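You operate a simulated robot arm through the tools that you are given. There is no shell and no other tool. Be economical: measure what you need, move in short steps, check, and stop when the job is done.

The job below is to be done with a simulated robot arm. You get a single attempt, and the scene is never put back.

JOB
Run about 70 mL of green powder into the small jar with the orange foot.
Fine: stand it in the turntable's pocket, turn to FILL, go by the display, turn back to LOAD; spill none, leave the other small jars.

Only the result counts: the job must be done as asked and must still hold three seconds after the hand-in. Knocking over, shifting, dropping, spilling or breaking anything else fails it.

ROBOT AND FRAMES
A 7-joint arm with a two-finger parallel gripper, fixed in place. Base frame: the origin is at the foot of the arm, x ahead of it, y to its left, z up; the work surface is at about z = 0.008. Units: m, degrees, N and s.
With the tool pointing down near the work surface it reaches from about 0.22 to 0.58 m from the base axis. Its first joint turns from -66.0 to 66.0 degrees. Payload 2.5 kg.
The tool frame sits at the grasp point between the pads (the TCP): z along the fingers, y along the line on which they close. The tips reach 0.023 m beyond it. The gripper opens to 0.094 m. The fingers are 0.038 m wide and 0.01 m thick; the gripper's body (0.054 by 0.096 m) begins 0.039 m behind the TCP.
Orientation is that of the tool frame in the base frame, as a unit quaternion [w, x, y, z]. With the fingers straight down and closing along the base's y, the tool's x points along the base's -x, its y along +y and its z along -z.

CONTROLS
- The arm moves only by the tool play_rows. Its arguments are lists of equal length, an entry for each row: "hand": the gripper command, from -1 (shut) to 1 (fully open), values between in proportion; "delta_pos": the shift along the base's x, y, z in m, a list of three; "delta_rot": the turn, a rotation vector about the base's x, y, z in rad, a list of three. In form: {"hand": [hand, ...], "delta_pos": [[dx, dy, dz], ...], "delta_rot": [[ax, ay, az], ...]}. A call has 1 to 8 rows; each row shifts and turns the commanded pose from where the row before left it. Each row takes 0.2 s and may step no farther than 0.05 m and 8.6 degrees from the row before; otherwise, or with a gripper value out of range, the whole call is refused. A pose out of reach is approached as far as the arm can. The call stops where the force on the tool passes 40 N (or 10 N more than at its start, if that is more) or the arm is blocked; 0.2 s more then pass. The fingers move at their own pace (about 0.108 m/s each) and stop on an object; they squeeze with about 27 N. The grip force told is the motor's: it shows also when the fingers shut on nothing. Time passes only in rows, and 0.2 s behind the last, so rows that do not move let the fingers close. It gives the time, the measured TCP pose, the force on the tool (base axes), the opening and the grip force at its end, in the units of the frame above (readings bear some noise), with the torque about the TCP (base axes, N m) and any sound that the robot's microphone picked up.
- Cameras (640 x 400 px; columns grow to the right, rows downward): "scene" is fixed at [0.1503, -0.4401, 0.5428]; the picture's right is [0.43, -0.91, 0.00], its down [-0.53, -0.25, -0.81] and it looks along [0.73, 0.34, -0.59] (base axes); focal length 219 px, centre (320, 200). "wrist" rides on the gripper at [0.086, 0.016, -0.074] in the tool frame; the picture's right is [-0.18, 0.98, 0.00], its down [-0.58, -0.11, -0.81] and it looks along [-0.79, -0.15, 0.59] (tool axes); focal length 243 px, centre (320, 200). There is no depth. A picture from a camera that has moved, and an enlarged one, comes with that camera's place and axes in the base frame and with its lens.
- capture(camera): a new picture of that camera. The clock stands still meanwhile.
- zoom(camera, box): a new picture of the part [left, top, right, bottom] of that camera's present view, enlarged. The clock stands still meanwhile.
- job_done(): hands the job in; it is judged then, once.

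Go step by step. Nothing tells you positions but the pictures and the camera data: compare them with the known pose of the tool, close in by small moves and look again before you grip or let go. The budget is 120 turns and 68 pictures, counting those below and the enlarged ones. Unless the task says otherwise, let go and move clear before handing in, and close with one line.

The tools are called after "Call:" as name(argument=value, ...) on one line, values as JSON. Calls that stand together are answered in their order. play_rows: Moves the arm, as the interface text tells. Its arguments: {"type":"object","properties":{"hand":{"type":"array"},"delta_pos":{"type":"array"},"delta_rot":{"type":"array"}},"required":["hand","delta_pos","delta_rot"]} The other tools are called the same way: capture (camera) takes a picture; zoom (camera, box) takes an enlarged picture of a part of a camera's view; job_done () hands the job in.

At the start:

```text
t: 0.0
tool_pos: [0.3572, 0.0154, 0.4217]
ee_rot: [0.0, 0.0, 1.0, 0.0]
ft_force: [-0.6, 0.6, -0.1]
ft_torque: [0.0, 0.0, 0.02]
width: 0.0941
grip_force: 0.1
```

scene: 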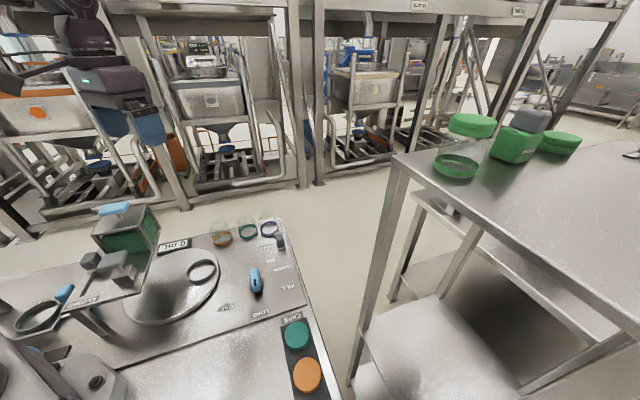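
wrist: 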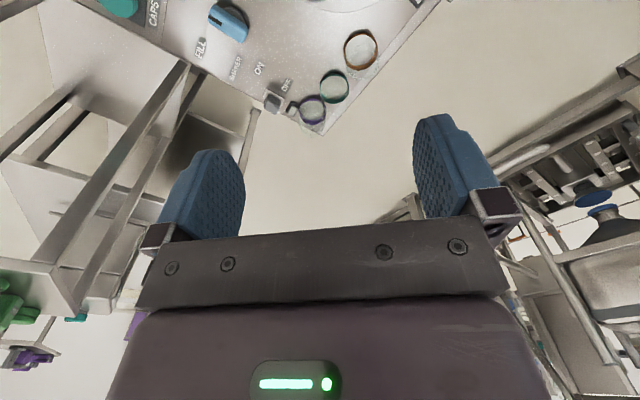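

I see a bench with a turntable, hopper, a lever, caps and three small jars. I'll look closer first.

Call:
zoom(camera="scene", box=[180, 200, 340, 300])

Call:
zoom(camera="scene", box=[0, 190, 240, 340])

Call:
zoom(camera="wrist", box=[180, 0, 420, 150])

```text
4.00 times, centred on (260, 250) of scene
camera zoom: at [0.1503, -0.4401, 0.5428], right [0.43, -0.91, 0.0], down [-0.53, -0.25, -0.81], along [0.73, 0.34, -0.59], focal length 876 px, centre (560, 0)
```

zoom: 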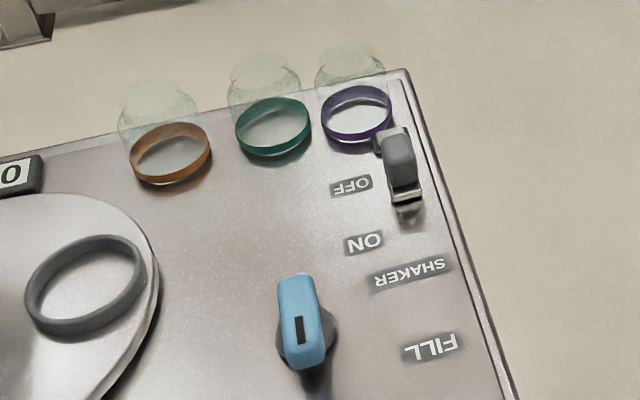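

```text
2.67 times, centred on (120, 265) of scene
camera zoom: at [0.1503, -0.4401, 0.5428], right [0.43, -0.91, 0.0], down [-0.53, -0.25, -0.81], along [0.73, 0.34, -0.59], focal length 584 px, centre (853, 27)
```

zoom: 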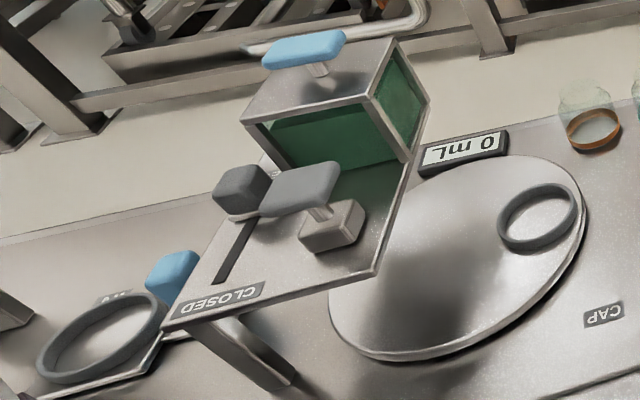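

```text
2.67 times, centred on (300, 75) of wrist
camera zoom: at [0.2704, 0.0319, 0.4962], right [0.18, 0.98, 0.0], down [0.58, -0.11, 0.81], along [0.79, -0.15, -0.59], focal length 647 px, centre (373, 533)
```

zoom: 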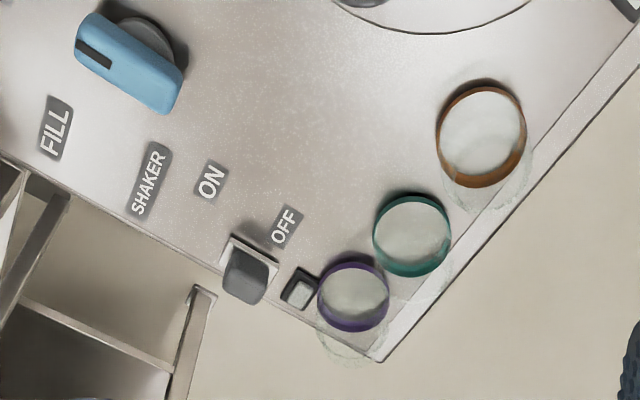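

I place the orange jar near (0.466, 0.058), the turntable pocket near (0.345, 0.01) and the knob near (0.38, -0.15). I'll yaw the wrist to see the bench from another side.

Call:
play_rows(hand=[1, 1, 1, 1, 1, 1, 1, 1], delta_pos=[[0, -0.03, 0], [0, -0.03, 0], [0, -0.03, 0], [0, -0.03, 0], [0, -0.03, 0], [0, -0.03, 0], [0, -0.02, 0], [0, 0, 0]], delta_rot=[[0, 0, 0.14], [0, 0, 0.14], [0, 0, 0.14], [0, 0, 0.14], [0, 0, 0.14], [0, 0, 0.14], [0, 0, 0.14], [0, 0, 0.14]])

Call:
capture(camera="wrist")

```text
t: 1.8
tool_pos: [0.3571, -0.1851, 0.4207]
ee_rot: [0.0, -0.532, 0.847, 0.0]
ft_force: [-0.1, -0.2, 0.5]
ft_torque: [0.02, -0.01, 0.0]
width: 0.0941
grip_force: 0.0
```

```text
62 pictures are left
camera wrist: at [0.305, -0.255, 0.4965], right [-0.81, 0.59, 0.0], down [0.35, 0.48, 0.81], along [0.48, 0.65, -0.59], focal length 243 px, centre (320, 200)
```

wrist: 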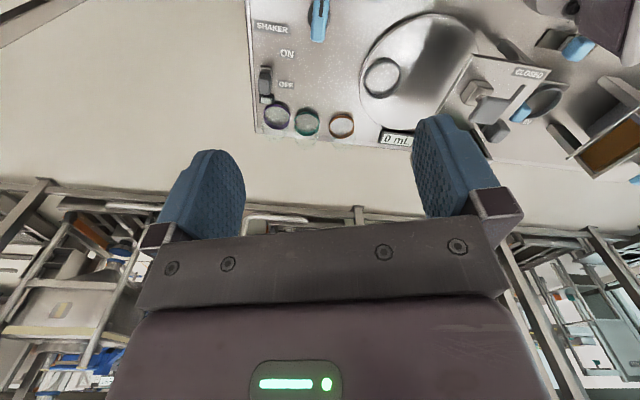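

The wrist view works, but I need a steeper view of the hopper and gate, so I'll yaw more and tilt.

Call:
play_rows(hand=[1, 1, 1, 1, 1, 1, 1], delta_pos=[[-0.01, 0.01, 0], [-0.01, 0.01, 0], [-0.01, 0.01, 0.01], [-0.01, 0.01, 0.01], [-0.01, 0.01, 0.01], [0, 0, 0], [0, 0, 0]], delta_rot=[[0, 0, 0.14], [0, 0, 0.14], [-0.132, 0.045, 0], [-0.132, 0.045, 0], [-0.132, 0.045, 0], [-0.132, 0.045, 0], [0, 0, 0]])

Call:
capture(camera="wrist")

```text
t: 3.4
tool_pos: [0.3064, -0.1345, 0.4506]
ee_rot: [-0.237, -0.619, 0.735, -0.142]
ft_force: [-0.4, -0.5, 0.8]
ft_torque: [0.02, 0.02, 0.03]
width: 0.0937
grip_force: 0.1
```

```text
61 pictures are left
camera wrist: at [0.2936, -0.166, 0.5622], right [-0.94, 0.34, -0.01], down [0.32, 0.87, 0.37], along [0.14, 0.34, -0.93], focal length 243 px, centre (320, 200)
```

wrist: 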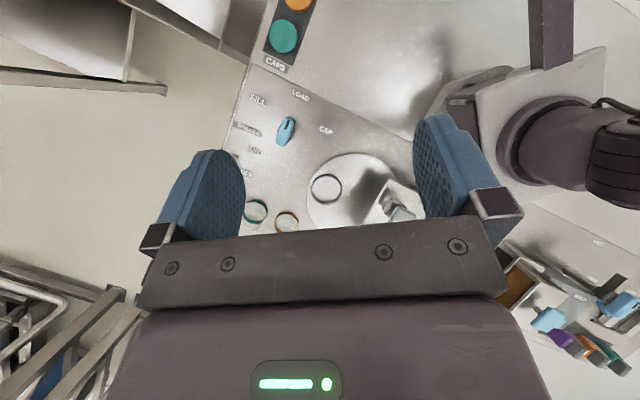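

Good overhead view; zooming for detail.

Call:
zoom(camera="wrist", box=[220, 50, 460, 240])

Call:
zoom(camera="wrist", box=[490, 210, 640, 390])

```text
2.11 times, centred on (340, 145) of wrist
camera zoom: at [0.2936, -0.166, 0.5622], right [-0.94, 0.34, -0.01], down [0.32, 0.87, 0.37], along [0.14, 0.34, -0.93], focal length 511 px, centre (278, 316)
```

zoom: 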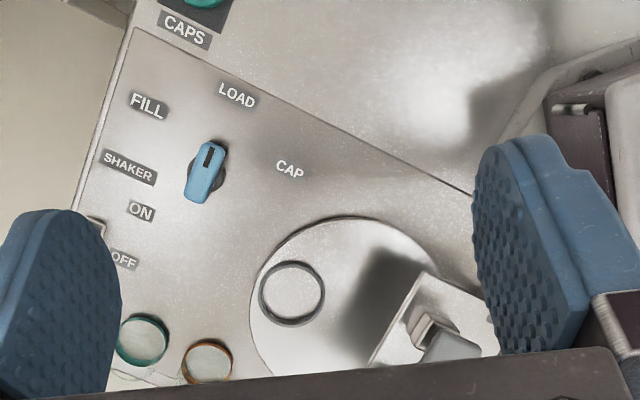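

```text
2.22 times, centred on (565, 300) of wrist
camera zoom: at [0.2936, -0.166, 0.5622], right [-0.94, 0.34, -0.01], down [0.32, 0.87, 0.37], along [0.14, 0.34, -0.93], focal length 539 px, centre (-224, -22)
```

zoom: 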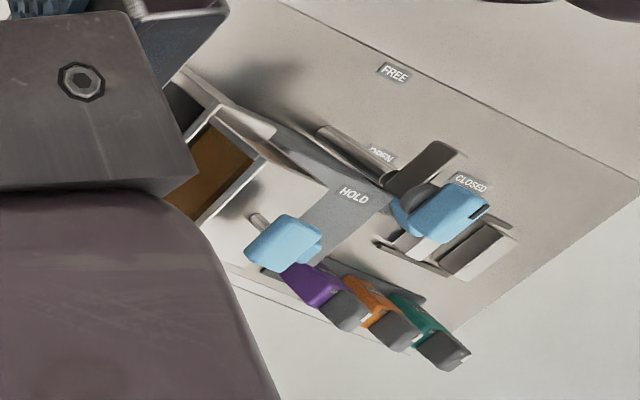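

There is more to the left (y > 0.1). Moving over to see it.

Call:
play_rows(hand=[1, 1, 1, 1, 1], delta_pos=[[0, 0.04, 0], [0, 0.04, 0], [0, 0.04, 0], [0, 0.04, 0], [0, 0.02, 0]], delta_rot=[[0, 0, 0], [0, 0, 0], [0, 0, 0], [0, 0, 0], [0, 0, 0]])

Call:
capture(camera="wrist")

Call:
zoom(camera="wrist", box=[200, 0, 440, 150])

```text
t: 4.6
tool_pos: [0.304, 0.0459, 0.4525]
ee_rot: [-0.235, -0.619, 0.736, -0.142]
ft_force: [0.1, 0.6, 0.2]
ft_torque: [-0.03, -0.06, 0.02]
width: 0.0939
grip_force: 0.1
```

```text
58 pictures are left
camera wrist: at [0.2917, 0.014, 0.5626], right [-0.94, 0.35, -0.01], down [0.32, 0.87, 0.37], along [0.14, 0.34, -0.93], focal length 243 px, centre (320, 200)
```

wrist: 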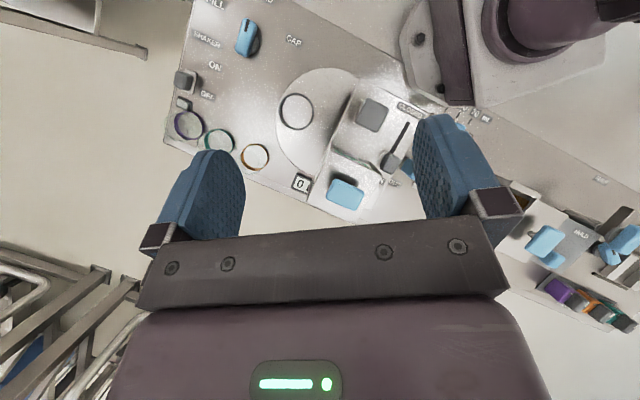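

```text
2.67 times, centred on (320, 75) of wrist
camera zoom: at [0.2917, 0.014, 0.5626], right [-0.94, 0.35, -0.01], down [0.32, 0.87, 0.37], along [0.14, 0.34, -0.93], focal length 647 px, centre (320, 533)
```

zoom: 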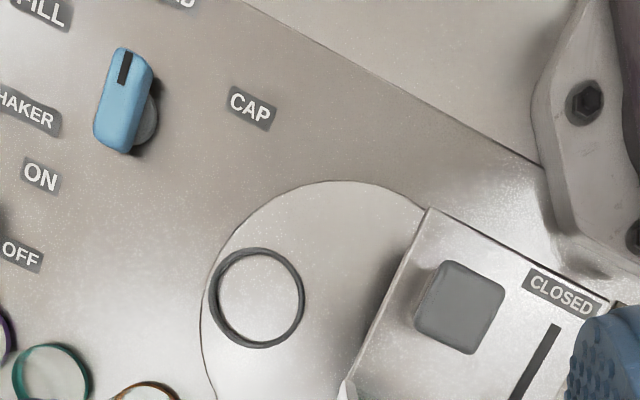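

Shifting a little to see the gate between the fingers.

Call:
play_rows(hand=[1, 1, 1], delta_pos=[[-0.03, 0.0, 0], [-0.02, 0.01, 0], [-0.01, 0.01, 0]], delta_rot=[[0, 0, 0], [0, 0, 0], [0, 0, 0]])

Call:
zoom(camera="wrist", box=[200, 50, 460, 230])

Call:
zoom(camera="scene", box=[60, 190, 180, 340])

```text
t: 5.4
tool_pos: [0.2455, 0.0649, 0.4518]
ee_rot: [-0.235, -0.619, 0.736, -0.142]
ft_force: [0.2, 0.0, -0.2]
ft_torque: [0.0, -0.02, 0.0]
width: 0.094
grip_force: 0.0
```

```text
2.22 times, centred on (330, 140) of wrist
camera zoom: at [0.2318, 0.0332, 0.5618], right [-0.94, 0.34, -0.01], down [0.32, 0.87, 0.37], along [0.14, 0.34, -0.93], focal length 539 px, centre (298, 333)
```

zoom: 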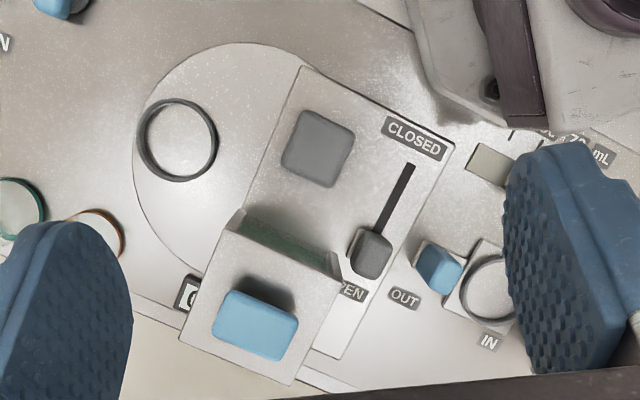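

```text
2.67 times, centred on (120, 265) of scene
camera zoom: at [0.1503, -0.4401, 0.5428], right [0.43, -0.91, 0.0], down [-0.53, -0.25, -0.81], along [0.73, 0.34, -0.59], focal length 584 px, centre (853, 27)
```

zoom: 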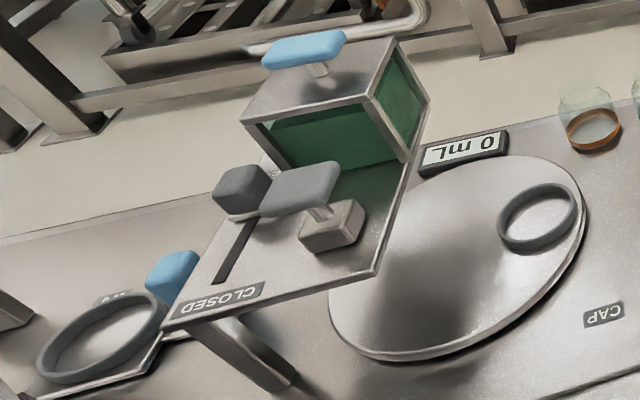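

The hopper shelf has a slider with OPEN/CLOSED labels and two handles. I'll look at it from the robot's side too.

Call:
play_rows(hand=[1, 1, 1, 1, 1, 1, 1, 1], delta_pos=[[0, 0, 0], [0, 0, 0], [0, 0, 0], [0, 0, 0], [0, 0, 0], [0, 0, 0], [0, 0, 0], [0, 0, 0]], delta_rot=[[0, 0, -0.145], [0, 0, -0.145], [0, 0, -0.145], [0, 0, -0.145], [0, 0, -0.145], [0, 0, -0.145], [0, 0, -0.145], [0, 0, -0.145]])

Call:
capture(camera="wrist")

```text
t: 7.2
tool_pos: [0.2464, 0.0668, 0.4501]
ee_rot: [-0.275, -0.114, 0.955, 0.012]
ft_force: [-0.7, 0.2, -0.6]
ft_torque: [0.0, -0.01, -0.05]
width: 0.0942
grip_force: 0.3
```

```text
54 pictures are left
camera wrist: at [0.2117, 0.0656, 0.5615], right [-0.06, 1.0, -0.01], down [0.93, 0.06, 0.37], along [0.37, 0.01, -0.93], focal length 243 px, centre (320, 200)
```

wrist: 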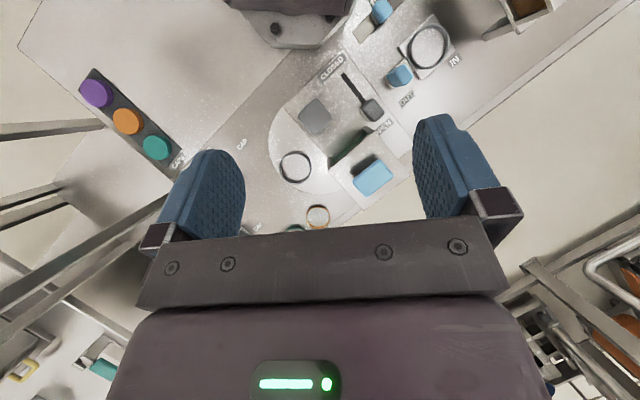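

Call:
zoom(camera="wrist", box=[260, 40, 420, 220])

Call:
zoom(camera="wrist", box=[340, 0, 500, 120])

```text
2.22 times, centred on (340, 130) of wrist
camera zoom: at [0.2117, 0.0656, 0.5615], right [-0.06, 1.0, -0.01], down [0.93, 0.06, 0.37], along [0.37, 0.01, -0.93], focal length 539 px, centre (276, 356)
```

zoom: 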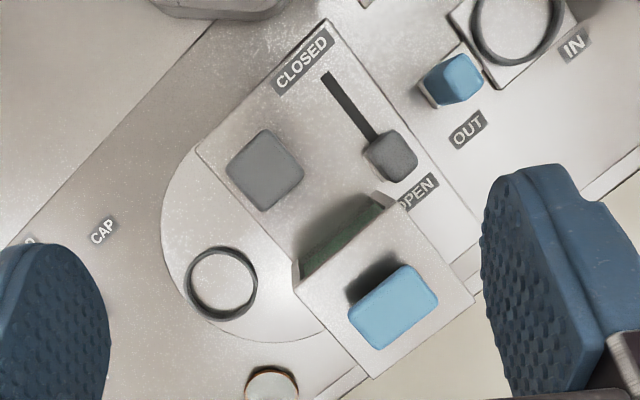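

```text
3.33 times, centred on (420, 60) of wrist
camera zoom: at [0.2117, 0.0656, 0.5615], right [-0.06, 1.0, -0.01], down [0.93, 0.06, 0.37], along [0.37, 0.01, -0.93], focal length 809 px, centre (-13, 667)
```

zoom: 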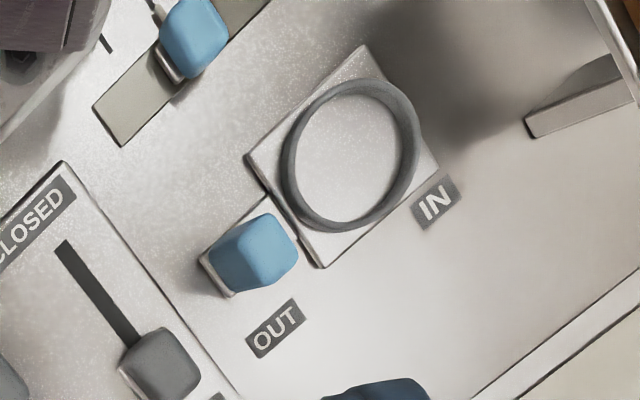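

Shelf top is near z 0.125, with the slider top near (0.213, 0.141, 0.156), grey handle (0.229, 0.055, 0.185) and blue hopper handle (0.30, 0.14, 0.24). I'll get a lower side view of the hopper mechanism before touching anything.

Call:
play_rows(hand=[1, 1, 1, 1, 1, 1, 1, 1], delta_pos=[[0, -0.03, 0], [0, -0.03, 0], [0, -0.03, 0], [0.01, -0.03, 0], [0.01, -0.03, 0], [0.01, -0.03, 0], [0.01, -0.03, 0], [0, 0, 0]], delta_rot=[[0.008, -0.139, 0], [0.008, -0.139, 0], [0.008, -0.139, 0], [0.008, -0.139, 0], [0, 0, 0.145], [0, 0, 0.145], [0, 0, 0.145], [0, 0, 0.145]])

Call:
play_rows(hand=[1, 1, 1, 1, 1, 1], delta_pos=[[0, 0, -0.03], [0, 0, -0.04], [0, 0, -0.04], [0, 0, -0.03], [0, 0, 0], [0, 0, 0]], delta_rot=[[0, 0, 0.145], [0, 0, 0.145], [0, 0, 0.145], [0, 0, 0.145], [0, 0, 0], [0, 0, 0]])

Call:
capture(camera="wrist")

```text
t: 9.0
tool_pos: [0.2866, -0.1439, 0.4505]
ee_rot: [0.001, -0.398, 0.917, -0.006]
ft_force: [-0.3, 0.1, 0.9]
ft_torque: [0.02, 0.02, 0.01]
width: 0.0939
grip_force: 0.0
```

```text
t: 10.4
tool_pos: [0.2866, -0.1447, 0.3123]
ee_rot: [0.003, -0.642, 0.766, -0.006]
ft_force: [0.5, -0.9, 0.3]
ft_torque: [0.01, 0.02, -0.01]
width: 0.0941
grip_force: 0.1
```

```text
51 pictures are left
camera wrist: at [0.2558, -0.2267, 0.387], right [-0.94, 0.35, -0.01], down [0.2, 0.56, 0.81], along [0.29, 0.75, -0.59], focal length 243 px, centre (320, 200)
```

wrist: 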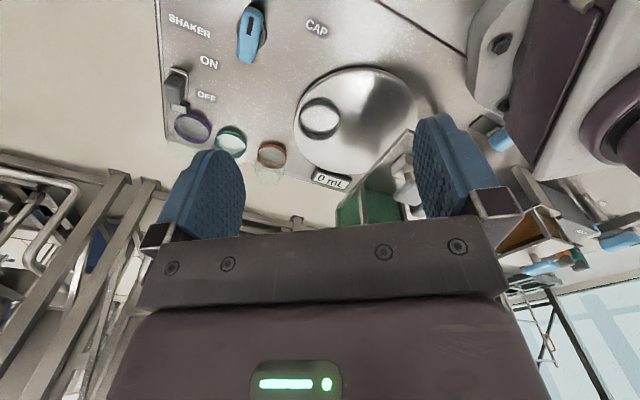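

Call:
play_rows(hand=[1, 1, 1, 1, 1, 1], delta_pos=[[-0.01, 0, 0], [-0.01, 0, 0], [-0.01, 0, 0], [0, 0, 0], [0, 0, 0], [0, 0, 0]], delta_rot=[[0, 0, 0.14], [0, 0, 0.14], [0.14, 0, 0], [0.14, 0, 0], [0.1, 0, 0], [0, 0, 0]])

Call:
zoom(camera="wrist", box=[220, 60, 460, 220])

```text
t: 11.8
tool_pos: [0.2567, -0.1448, 0.3123]
ee_rot: [-0.144, 0.729, -0.657, -0.123]
ft_force: [-0.8, -0.9, 0.9]
ft_torque: [-0.03, 0.01, 0.02]
width: 0.0939
grip_force: 0.1
```

```text
2.50 times, centred on (340, 140) of wrist
camera zoom: at [0.2493, -0.2533, 0.3486], right [-1.0, 0.08, 0.02], down [0.04, 0.25, 0.97], along [0.07, 0.97, -0.25], focal length 606 px, centre (270, 350)
```

zoom: 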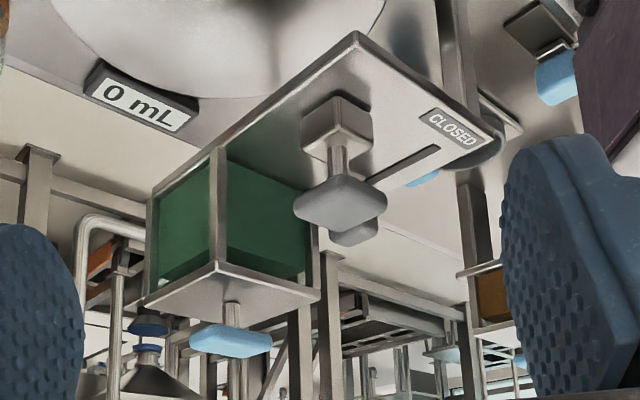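

The round table's FILL spot seems to be under the green box, the grey handle looks like a capping press, and the dark slider sits at OPEN. I'll straighten the tool, yaw to -45° and look at the slider from its free side.

Call:
play_rows(hand=[1, 1, 1, 1, 1, 1, 1, 1], delta_pos=[[0, 0.02, 0.02], [0, 0.03, 0.02], [0, 0.03, 0.02], [0, 0.03, 0.01], [0, 0.03, 0], [0, 0.03, 0], [0, 0.03, 0], [0, 0.03, 0]], delta_rot=[[-0.14, 0, 0], [-0.14, 0, 0], [-0.1, 0, 0], [0, 0, -0.145], [0, 0, -0.145], [0, 0, -0.145], [0, 0, -0.145], [0, 0, -0.145]])

Call:
play_rows(hand=[1, 1, 1, 1, 1, 1, 1, 1], delta_pos=[[0, 0.03, 0], [0, 0.03, 0], [0, 0, 0], [0, 0, 0], [0, 0, 0], [0, 0, 0], [0, 0, 0], [0, 0, 0]], delta_rot=[[0, 0, -0.145], [0, 0, -0.145], [0, 0, -0.145], [0, 0, -0.145], [0, 0, -0.145], [0, 0, -0.145], [0, 0, -0.145], [0, 0, -0.145]])

Call:
play_rows(hand=[1, 1, 1, 1, 1, 1], delta_pos=[[0, 0, 0], [0, 0, 0], [0, 0, 0], [0, 0, 0], [0, 0, 0], [0, 0, 0]], delta_rot=[[0, 0, -0.145], [0, 0, -0.145], [0, 0, -0.145], [0, 0, -0.14], [0, 0, 0], [0, 0, 0]])

Call:
capture(camera="wrist")

```text
t: 13.6
tool_pos: [0.2542, 0.0854, 0.3805]
ee_rot: [0.001, -0.456, 0.89, -0.007]
ft_force: [0.4, 0.3, -0.4]
ft_torque: [0.0, 0.01, 0.01]
width: 0.0938
grip_force: 0.1
```

```text
t: 15.4
tool_pos: [0.2553, 0.1466, 0.3808]
ee_rot: [-0.003, 0.107, 0.994, -0.005]
ft_force: [-0.9, 0.3, -0.6]
ft_torque: [-0.01, 0.0, 0.01]
width: 0.0941
grip_force: 0.2
```

```text
t: 16.8
tool_pos: [0.2558, 0.1453, 0.3805]
ee_rot: [-0.004, 0.383, 0.924, -0.005]
ft_force: [-0.4, 0.4, -0.4]
ft_torque: [0.0, -0.02, -0.05]
width: 0.0939
grip_force: 0.0
```

```text
49 pictures are left
camera wrist: at [0.2079, 0.2187, 0.4562], right [0.83, 0.56, -0.01], down [0.34, -0.48, 0.81], along [0.45, -0.67, -0.59], focal length 243 px, centre (320, 200)
```

wrist: 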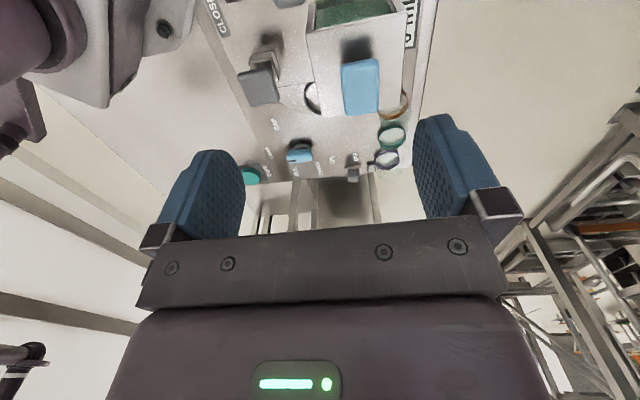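

Call:
play_rows(hand=[1, 1, 1, 1, 1], delta_pos=[[0, 0.02, 0], [0, 0.02, 0], [0, 0.02, 0], [0, 0, 0], [0, 0, 0]], delta_rot=[[0.116, 0.078, 0], [0.116, 0.078, 0], [0.116, 0.078, 0], [0.116, 0.078, 0], [0, 0, 0]])

Call:
zoom(camera="wrist", box=[180, 0, 460, 200])

```text
t: 18.0
tool_pos: [0.2569, 0.2048, 0.3812]
ee_rot: [-0.234, 0.365, 0.889, 0.149]
ft_force: [1.0, 0.0, -0.2]
ft_torque: [0.02, 0.01, 0.0]
width: 0.0942
grip_force: 0.1
```

```text
2.00 times, centred on (320, 100) of wrist
camera zoom: at [0.2383, 0.2351, 0.4915], right [0.82, 0.57, -0.01], down [0.53, -0.76, 0.37], along [0.21, -0.3, -0.93], focal length 485 px, centre (320, 400)
```

zoom: 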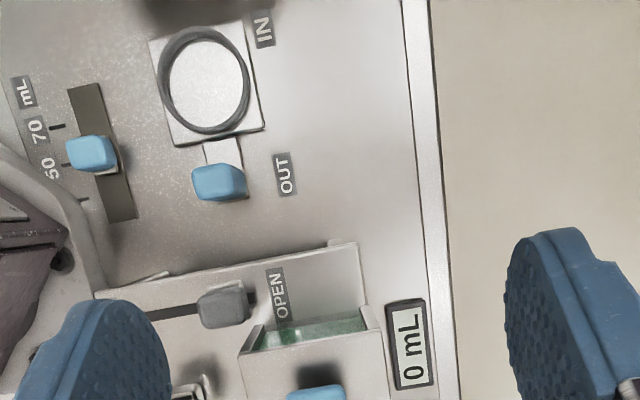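

The slider does stand at OPEN, so I'll close the gate first so nothing can run when the table turns. Moving above it, offset to the free side.

Call:
play_rows(hand=[1, 1, 1, 1, 1, 1, 1], delta_pos=[[-0.01, -0.01, 0], [-0.01, -0.01, 0], [-0.01, -0.01, 0], [-0.011, -0.01, 0], [-0.01, -0.01, -0.02], [0, 0, -0.02], [0, 0, 0]], delta_rot=[[-0.116, -0.078, 0], [-0.116, -0.078, 0], [-0.116, -0.078, 0], [-0.116, -0.078, 0], [0, 0, 0], [0, 0, 0], [0, 0, 0]])

Call:
zoom(camera="scene", box=[20, 120, 200, 320])

```text
t: 19.6
tool_pos: [0.2049, 0.1554, 0.3405]
ee_rot: [-0.004, 0.383, 0.924, -0.005]
ft_force: [0.2, 0.0, 0.1]
ft_torque: [-0.02, 0.0, 0.0]
width: 0.0939
grip_force: 0.0
```

```text
2.00 times, centred on (110, 220) of scene
camera zoom: at [0.1503, -0.4401, 0.5428], right [0.43, -0.91, 0.0], down [-0.53, -0.25, -0.81], along [0.73, 0.34, -0.59], focal length 438 px, centre (740, 160)
```

zoom: 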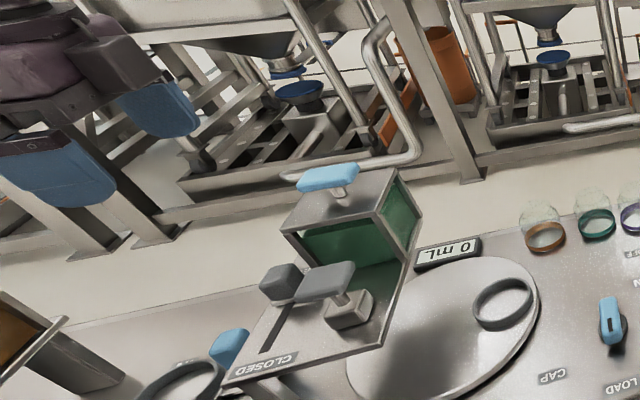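

Call:
play_rows(hand=[1, 1, 1, 1], delta_pos=[[0, 0, -0.04], [0, 0, -0.04], [0, 0, -0.04], [0, 0, -0.02]], delta_rot=[[0, 0, 0], [0, 0, 0], [0, 0, 0], [0, 0, 0]])

Call:
zoom(camera="scene", box=[40, 160, 200, 320])

Call:
capture(camera="wrist")

```text
t: 20.6
tool_pos: [0.2069, 0.1549, 0.1987]
ee_rot: [-0.005, 0.382, 0.924, -0.005]
ft_force: [0.1, -0.1, 0.3]
ft_torque: [0.01, -0.01, 0.0]
width: 0.0942
grip_force: 0.1
```

```text
2.50 times, centred on (120, 240) of scene
camera zoom: at [0.1503, -0.4401, 0.5428], right [0.43, -0.91, 0.0], down [-0.53, -0.25, -0.81], along [0.73, 0.34, -0.59], focal length 548 px, centre (820, 100)
```

zoom: 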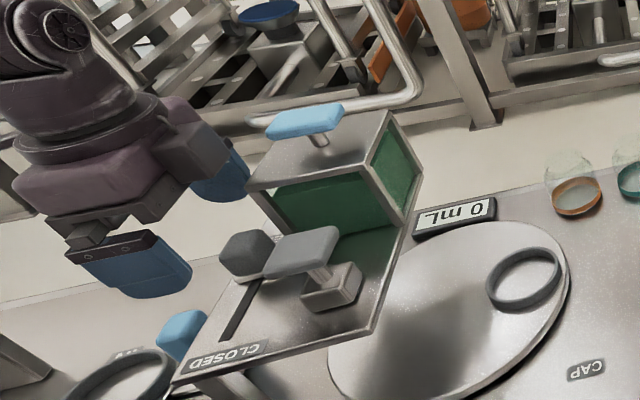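

```text
45 pictures are left
camera wrist: at [0.1572, 0.2287, 0.2745], right [0.82, 0.57, -0.01], down [0.34, -0.48, 0.81], along [0.45, -0.67, -0.59], focal length 243 px, centre (320, 200)
```

wrist: 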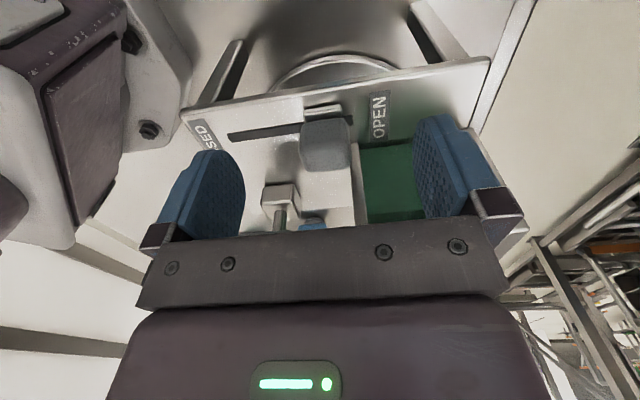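

Slider is centred between the fingers. Lowering and gripping it.

Call:
play_rows(hand=[1, 1, 1], delta_pos=[[0, 0, -0.015], [0, 0, -0.015], [0, 0, -0.004]], delta_rot=[[0, 0, 0], [0, 0, 0], [0, 0, 0]])

Call:
play_rows(hand=[-0.2, -0.5, -0.5], delta_pos=[[0, 0, 0], [0, 0, 0], [0, 0, 0]], delta_rot=[[0, 0, 0], [0, 0, 0], [0, 0, 0]])

Call:
zoom(camera="wrist", box=[140, 50, 540, 250])

```text
t: 21.4
tool_pos: [0.2059, 0.1554, 0.1668]
ee_rot: [-0.005, 0.382, 0.924, -0.005]
ft_force: [-4.2, -1.8, 12.1]
ft_torque: [-0.2, -0.68, -0.16]
width: 0.0941
grip_force: 0.1
```

```text
t: 22.2
tool_pos: [0.2059, 0.1549, 0.167]
ee_rot: [-0.003, 0.382, 0.924, -0.005]
ft_force: [-7.5, 0.1, 15.1]
ft_torque: [-0.15, -1.39, -0.27]
width: 0.0316
grip_force: 45.2
```

```text
1.60 times, centred on (340, 150) of wrist
camera zoom: at [0.1573, 0.2286, 0.2425], right [0.82, 0.57, -0.01], down [0.34, -0.48, 0.81], along [0.45, -0.67, -0.59], focal length 388 px, centre (288, 280)
```

zoom: 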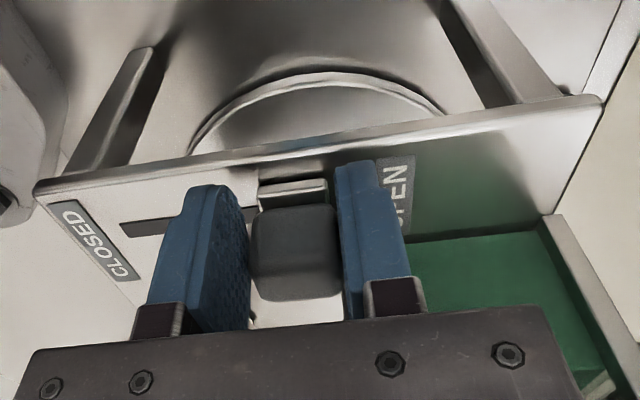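

I've gripped the slider, but there is a vertical contact of about 15 N, probably the hand body on the box's roof edge. I'll rise slightly and check the force.

Call:
play_rows(hand=[-0.5, -0.5], delta_pos=[[0, 0, 0.006], [0, 0, 0]], delta_rot=[[0, 0, 0], [0, 0, 0]])

```text
t: 22.8
tool_pos: [0.2048, 0.1549, 0.1715]
ee_rot: [-0.005, 0.382, 0.924, -0.007]
ft_force: [4.0, -2.2, -38.2]
ft_torque: [0.72, 0.01, 0.02]
width: 0.0319
grip_force: 44.6
```

Call:
play_rows(hand=[-0.5, -0.5], delta_pos=[[0, 0, -0.0035], [0, 0, 0]], delta_rot=[[0, 0, 0], [0, 0, 0]])

```text
t: 23.4
tool_pos: [0.2045, 0.1541, 0.1699]
ee_rot: [-0.003, 0.382, 0.924, -0.004]
ft_force: [-12.8, -7.0, 38.8]
ft_torque: [-0.07, -0.46, -0.42]
width: 0.0317
grip_force: 44.9
```

Call:
play_rows(hand=[-0.5, -0.5], delta_pos=[[0, 0, 0.0018], [0, 0, 0]], delta_rot=[[0, 0, 0], [0, 0, 0]])

```text
t: 24.0
tool_pos: [0.2045, 0.1546, 0.1713]
ee_rot: [-0.004, 0.383, 0.924, -0.004]
ft_force: [7.3, -5.2, -16.6]
ft_torque: [0.71, -0.59, 0.0]
width: 0.0317
grip_force: 45.0
```

Near neutral; now sliding toward CLOSED in small steps.

Call:
play_rows(hand=[-0.5, -0.5, -0.5], delta_pos=[[-0.004, -0.004, -0.0003], [-0.005, -0.005, 0], [0, 0, 0]], delta_rot=[[0, 0, 0], [0, 0, 0], [0, 0, 0]])

```text
t: 24.8
tool_pos: [0.1944, 0.1456, 0.1705]
ee_rot: [-0.003, 0.382, 0.924, -0.006]
ft_force: [4.7, -4.7, -25.8]
ft_torque: [0.66, -0.29, -0.07]
width: 0.0312
grip_force: 45.6
```

It moves freely. Continuing to the CLOSED end.

Call:
play_rows(hand=[-0.5, -0.5, -0.5, -0.5], delta_pos=[[-0.007, -0.007, -0.0005], [-0.007, -0.007, 0], [-0.007, -0.007, 0], [0, 0, 0]], delta_rot=[[0, 0, 0], [0, 0, 0], [0, 0, 0], [0, 0, 0]])

Call:
zoom(camera="wrist", box=[140, 50, 540, 250])

```text
t: 25.8
tool_pos: [0.1784, 0.1271, 0.1703]
ee_rot: [-0.005, 0.382, 0.924, -0.008]
ft_force: [-15.7, 16.4, -31.3]
ft_torque: [0.9, 0.04, -0.44]
width: 0.0312
grip_force: 44.9
out of reach, approached as far as the arm can: row 3
```

```text
1.60 times, centred on (340, 150) of wrist
camera zoom: at [0.13, 0.2011, 0.2462], right [0.82, 0.57, -0.02], down [0.35, -0.48, 0.8], along [0.45, -0.67, -0.59], focal length 388 px, centre (288, 280)
```

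zoom: 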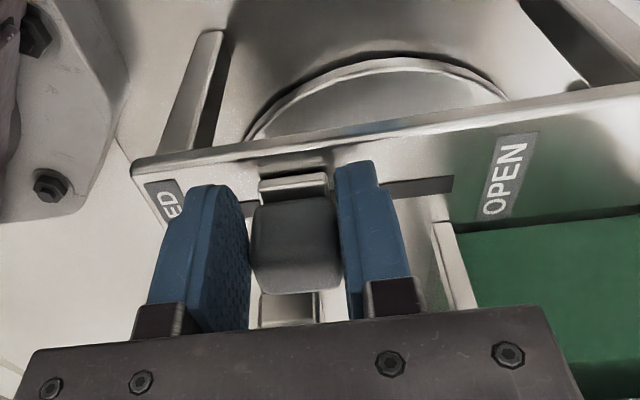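

Reach limit reached with about 15 mm left. I'll release, rise, and push the rest with closed fingers from the OPEN side.

Call:
play_rows(hand=[0.2, 0.2, 0.0, -0.5, -1, -1, -1], delta_pos=[[0, 0, 0], [0.003, 0.003, 0.01], [0.004, 0.005, 0.025], [0.008, 0.008, 0.005], [0.009, 0.009, 0], [0, 0, 0], [0, 0, 0]], delta_rot=[[0, 0, 0], [0, 0, 0], [0, 0, 0], [0, 0, 0], [0, 0, 0], [0, 0, 0], [0, 0, 0]])

Call:
capture(camera="wrist")

```text
t: 27.4
tool_pos: [0.2027, 0.1538, 0.2129]
ee_rot: [-0.004, 0.382, 0.924, -0.005]
ft_force: [0.3, -0.3, -0.6]
ft_torque: [-0.01, 0.02, 0.0]
width: 0.0001
grip_force: 27.1
```

```text
42 pictures are left
camera wrist: at [0.154, 0.2269, 0.2869], right [0.82, 0.57, -0.01], down [0.34, -0.48, 0.81], along [0.45, -0.67, -0.59], focal length 243 px, centre (320, 200)
```

wrist: 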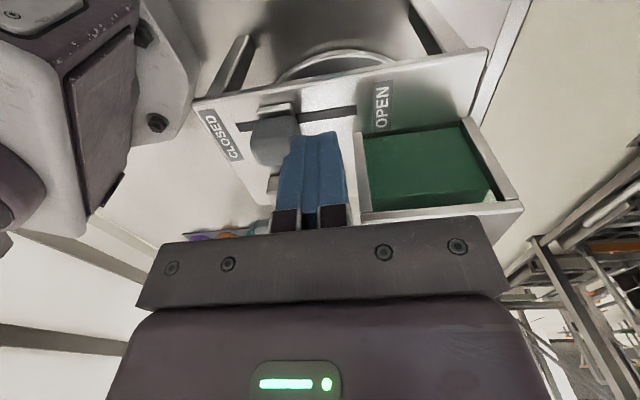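

Call:
play_rows(hand=[-1, -1, -1], delta_pos=[[-0.0032, 0.0032, -0.02], [0, 0, -0.02], [0, 0, -0.005]], delta_rot=[[0, 0, 0], [0, 0, 0], [0, 0, 0]])

```text
t: 28.2
tool_pos: [0.2003, 0.1558, 0.1651]
ee_rot: [-0.004, 0.382, 0.924, -0.005]
ft_force: [0.8, 0.0, 0.6]
ft_torque: [0.02, -0.01, 0.0]
width: 0.0
grip_force: 26.7
```

No contact. Pushing toward CLOSED.

Call:
play_rows(hand=[-1, -1, -1, -1], delta_pos=[[-0.006, -0.006, 0], [-0.006, -0.006, 0], [-0.004, -0.004, 0], [0, 0, 0]], delta_rot=[[0, 0, 0], [0, 0, 0], [0, 0, 0], [0, 0, 0]])

Call:
zoom(camera="wrist", box=[160, 60, 480, 230])

```text
t: 29.2
tool_pos: [0.1861, 0.1439, 0.1668]
ee_rot: [-0.001, 0.381, 0.924, 0.001]
ft_force: [15.9, 26.0, -7.6]
ft_torque: [0.18, 0.0, 0.32]
width: 0.0002
grip_force: 27.3
```

```text
2.00 times, centred on (320, 145) of wrist
camera zoom: at [0.1366, 0.2156, 0.2426], right [0.82, 0.57, 0.0], down [0.34, -0.49, 0.8], along [0.46, -0.66, -0.59], focal length 485 px, centre (320, 310)
```

zoom: 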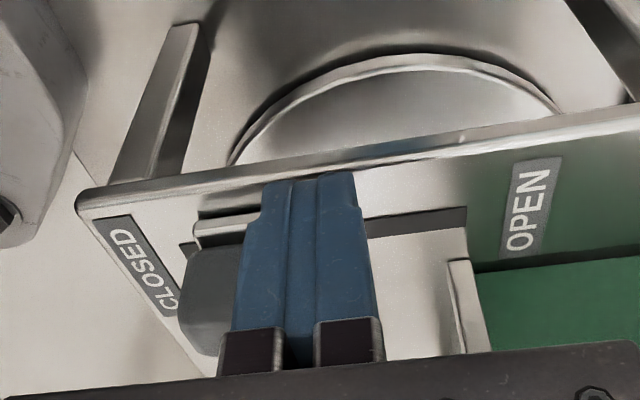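

The slider is at its CLOSED stop. Backing off and rising; then a look at the display and the jars.

Call:
play_rows(hand=[-1, -1, -1, -1, -1, -1, -1], delta_pos=[[0.006, 0.006, 0], [0, 0, 0.04], [0, 0, 0.05], [0, 0, 0.05], [0.03, -0.01, 0.02], [0.04, -0.02, 0], [0.04, -0.02, 0]], delta_rot=[[0, 0, 0], [0, 0, 0], [0, 0, 0], [0, 0, 0], [0, 0, 0], [0, 0, 0], [0, 0, 0]])

Call:
zoom(camera="scene", box=[100, 190, 320, 330])

```text
t: 30.8
tool_pos: [0.2977, 0.0948, 0.3279]
ee_rot: [-0.004, 0.382, 0.924, -0.005]
ft_force: [0.0, 0.7, 0.2]
ft_torque: [0.01, -0.01, 0.01]
width: 0.0
grip_force: 27.1
```

```text
2.86 times, centred on (210, 260) of scene
camera zoom: at [0.1503, -0.4401, 0.5428], right [0.43, -0.91, 0.0], down [-0.53, -0.25, -0.81], along [0.73, 0.34, -0.59], focal length 626 px, centre (634, 29)
```

zoom: 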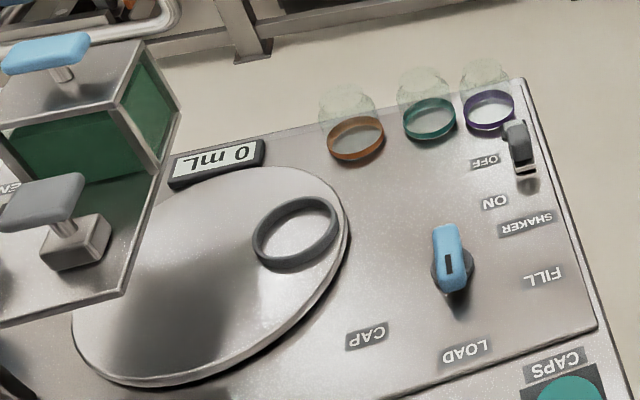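

Orange jar foot is near (0.470, 0.061); the jar row runs along (0.7,-0.7), so the present yaw straddles it well. Moving above it and looking.

Call:
play_rows(hand=[1, 1, 1, 1, 1, 1], delta_pos=[[0.045, -0.01, 0], [0.045, -0.01, 0], [0.045, -0.01, -0.02], [0.037, -0.004, -0.03], [0, 0, -0.03], [0, 0, 0]], delta_rot=[[0, 0, 0], [0, 0, 0], [0, 0, 0], [0, 0, 0], [0, 0, 0], [0, 0, 0]])

Call:
capture(camera="wrist")

Call:
zoom(camera="scene", box=[160, 140, 320, 280])

```text
refused: row 3 steps farther than a row can; nothing moved
```

```text
39 pictures are left
camera wrist: at [0.2504, 0.1693, 0.4032], right [0.82, 0.57, -0.01], down [0.34, -0.48, 0.81], along [0.45, -0.67, -0.59], focal length 243 px, centre (320, 200)
```

wrist: 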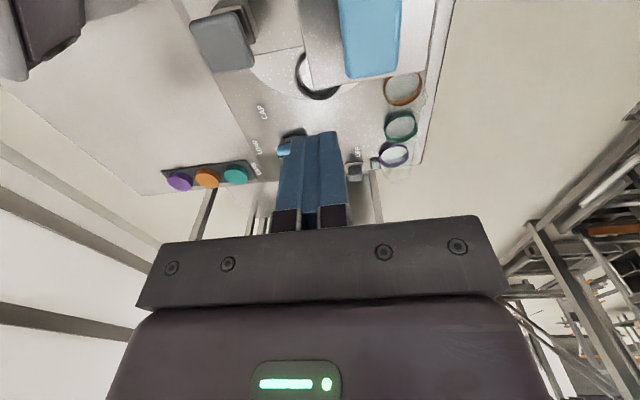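

```text
2.86 times, centred on (240, 210) of scene
camera zoom: at [0.1503, -0.4401, 0.5428], right [0.43, -0.91, 0.0], down [-0.53, -0.25, -0.81], along [0.73, 0.34, -0.59], focal length 626 px, centre (549, 171)
```

zoom: 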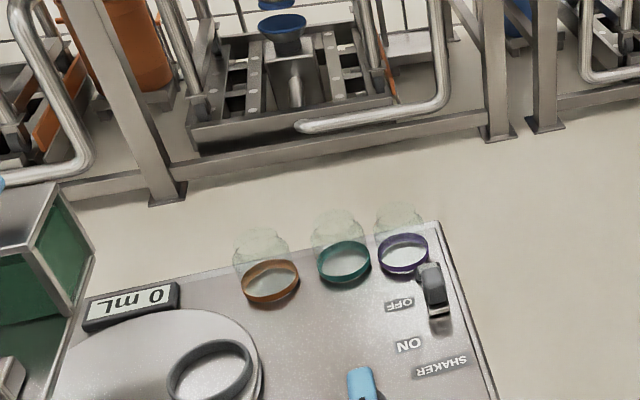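

Call:
play_rows(hand=[1, 1, 1, 1, 1, 1, 1], delta_pos=[[0.045, -0.007, 0], [0.045, -0.007, 0], [0.045, -0.007, 0], [0.043, -0.007, 0], [0, 0, -0.04], [0, 0, -0.04], [0, 0, 0]], delta_rot=[[0, 0, 0], [0, 0, 0], [0, 0, 0], [0, 0, 0], [0, 0, 0], [0, 0, 0], [0, 0, 0]])

Call:
capture(camera="wrist")

```text
t: 32.4
tool_pos: [0.4761, 0.0682, 0.2464]
ee_rot: [-0.004, 0.381, 0.924, -0.005]
ft_force: [0.4, -0.8, -0.5]
ft_torque: [0.0, 0.0, 0.04]
width: 0.0941
grip_force: 0.1
```

```text
37 pictures are left
camera wrist: at [0.4285, 0.1413, 0.3211], right [0.82, 0.57, -0.01], down [0.34, -0.48, 0.81], along [0.45, -0.67, -0.59], focal length 243 px, centre (320, 200)
```

wrist: 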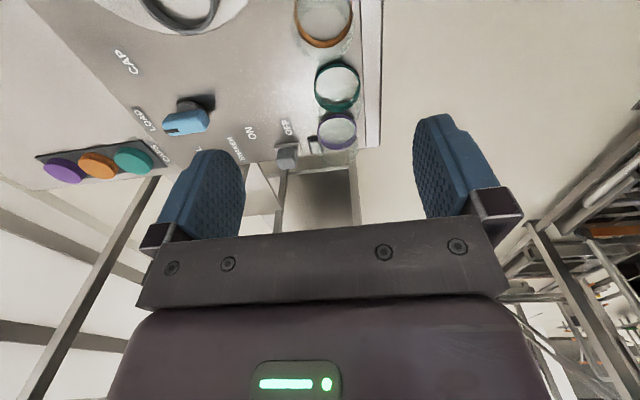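

The jar is centred under the tool, near (0.479, 0.066), top about z 0.08. Descending around it.

Call:
play_rows(hand=[1, 1, 1, 1, 1, 1], delta_pos=[[0.003, -0.002, -0.04], [0, 0, -0.04], [0, 0, -0.04], [0, 0, -0.03], [0, 0, -0.02], [0, 0, 0]], delta_rot=[[0, 0, 0], [0, 0, 0], [0, 0, 0], [0, 0, 0], [0, 0, 0], [0, 0, 0]])

Call:
capture(camera="wrist")

Call:
zoom(camera="scene", box=[160, 140, 320, 280])

```text
t: 33.8
tool_pos: [0.4821, 0.0662, 0.0755]
ee_rot: [-0.004, 0.383, 0.924, -0.004]
ft_force: [0.2, -0.9, -0.1]
ft_torque: [0.01, 0.01, 0.01]
width: 0.094
grip_force: 0.0
```

```text
36 pictures are left
camera wrist: at [0.4331, 0.1395, 0.1518], right [0.82, 0.57, -0.01], down [0.34, -0.48, 0.81], along [0.45, -0.67, -0.59], focal length 243 px, centre (320, 200)
```

wrist: 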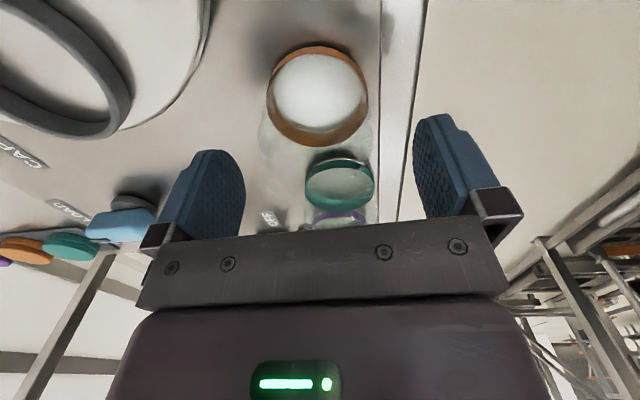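

```text
2.86 times, centred on (240, 210) of scene
camera zoom: at [0.1503, -0.4401, 0.5428], right [0.43, -0.91, 0.0], down [-0.53, -0.25, -0.81], along [0.73, 0.34, -0.59], focal length 626 px, centre (549, 171)
```

zoom: 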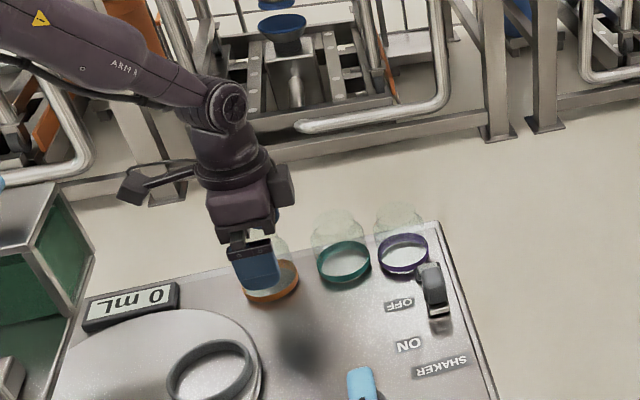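

Call:
play_rows(hand=[1, 1, 1], delta_pos=[[-0.003, 0.003, -0.01], [0, 0, -0.01], [0, 0, 0]], delta_rot=[[0, 0, 0], [0, 0, 0], [0, 0, 0]])

Call:
play_rows(hand=[0.3, 0.2, 0.1, 0.1], delta_pos=[[0, 0, 0], [0, 0, 0], [0, 0, 0], [0, 0, 0]], delta_rot=[[0, 0, 0], [0, 0, 0], [0, 0, 0], [0, 0, 0]])

```text
t: 34.6
tool_pos: [0.4776, 0.0696, 0.0566]
ee_rot: [-0.005, 0.382, 0.924, -0.005]
ft_force: [-0.3, -1.2, 0.8]
ft_torque: [-0.01, -0.02, 0.02]
width: 0.0939
grip_force: 0.0
```

```text
t: 35.6
tool_pos: [0.4786, 0.0685, 0.056]
ee_rot: [-0.004, 0.382, 0.924, -0.005]
ft_force: [-0.1, -0.5, -0.2]
ft_torque: [0.0, 0.0, -0.02]
width: 0.0584
grip_force: 26.9
```

Gripped at 58 mm. Lifting.

Call:
play_rows(hand=[0, 0, 0, 0], delta_pos=[[0, 0, 0.015], [0, 0, 0.03], [0, 0, 0.035], [0, 0, 0]], delta_rot=[[0, 0, 0], [0, 0, 0], [0, 0, 0], [0, 0, 0]])

Call:
zoom(camera="scene", box=[140, 160, 300, 300])

Call:
capture(camera="wrist")

```text
t: 36.6
tool_pos: [0.4766, 0.0689, 0.1368]
ee_rot: [-0.004, 0.381, 0.924, -0.005]
ft_force: [0.2, 0.2, -1.6]
ft_torque: [-0.01, -0.01, -0.01]
width: 0.0588
grip_force: 27.0
```

```text
2.86 times, centred on (220, 230) of scene
camera zoom: at [0.1503, -0.4401, 0.5428], right [0.43, -0.91, 0.0], down [-0.53, -0.25, -0.81], along [0.73, 0.34, -0.59], focal length 626 px, centre (606, 114)
```

zoom: 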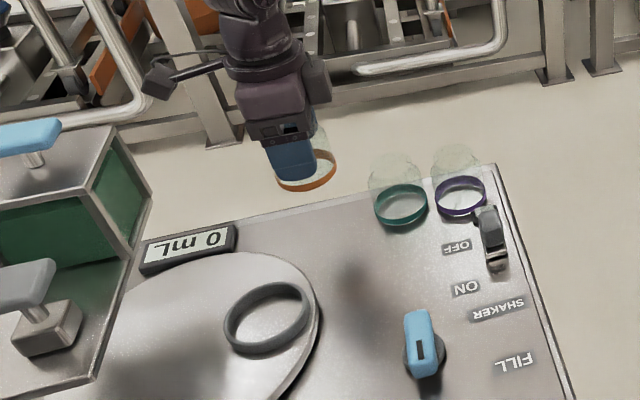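

```text
33 pictures are left
camera wrist: at [0.4288, 0.1426, 0.2125], right [0.82, 0.57, -0.01], down [0.34, -0.48, 0.81], along [0.45, -0.67, -0.59], focal length 243 px, centre (320, 200)
```

wrist: 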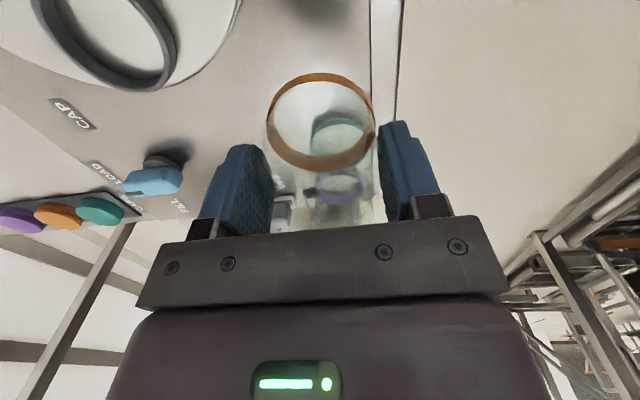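

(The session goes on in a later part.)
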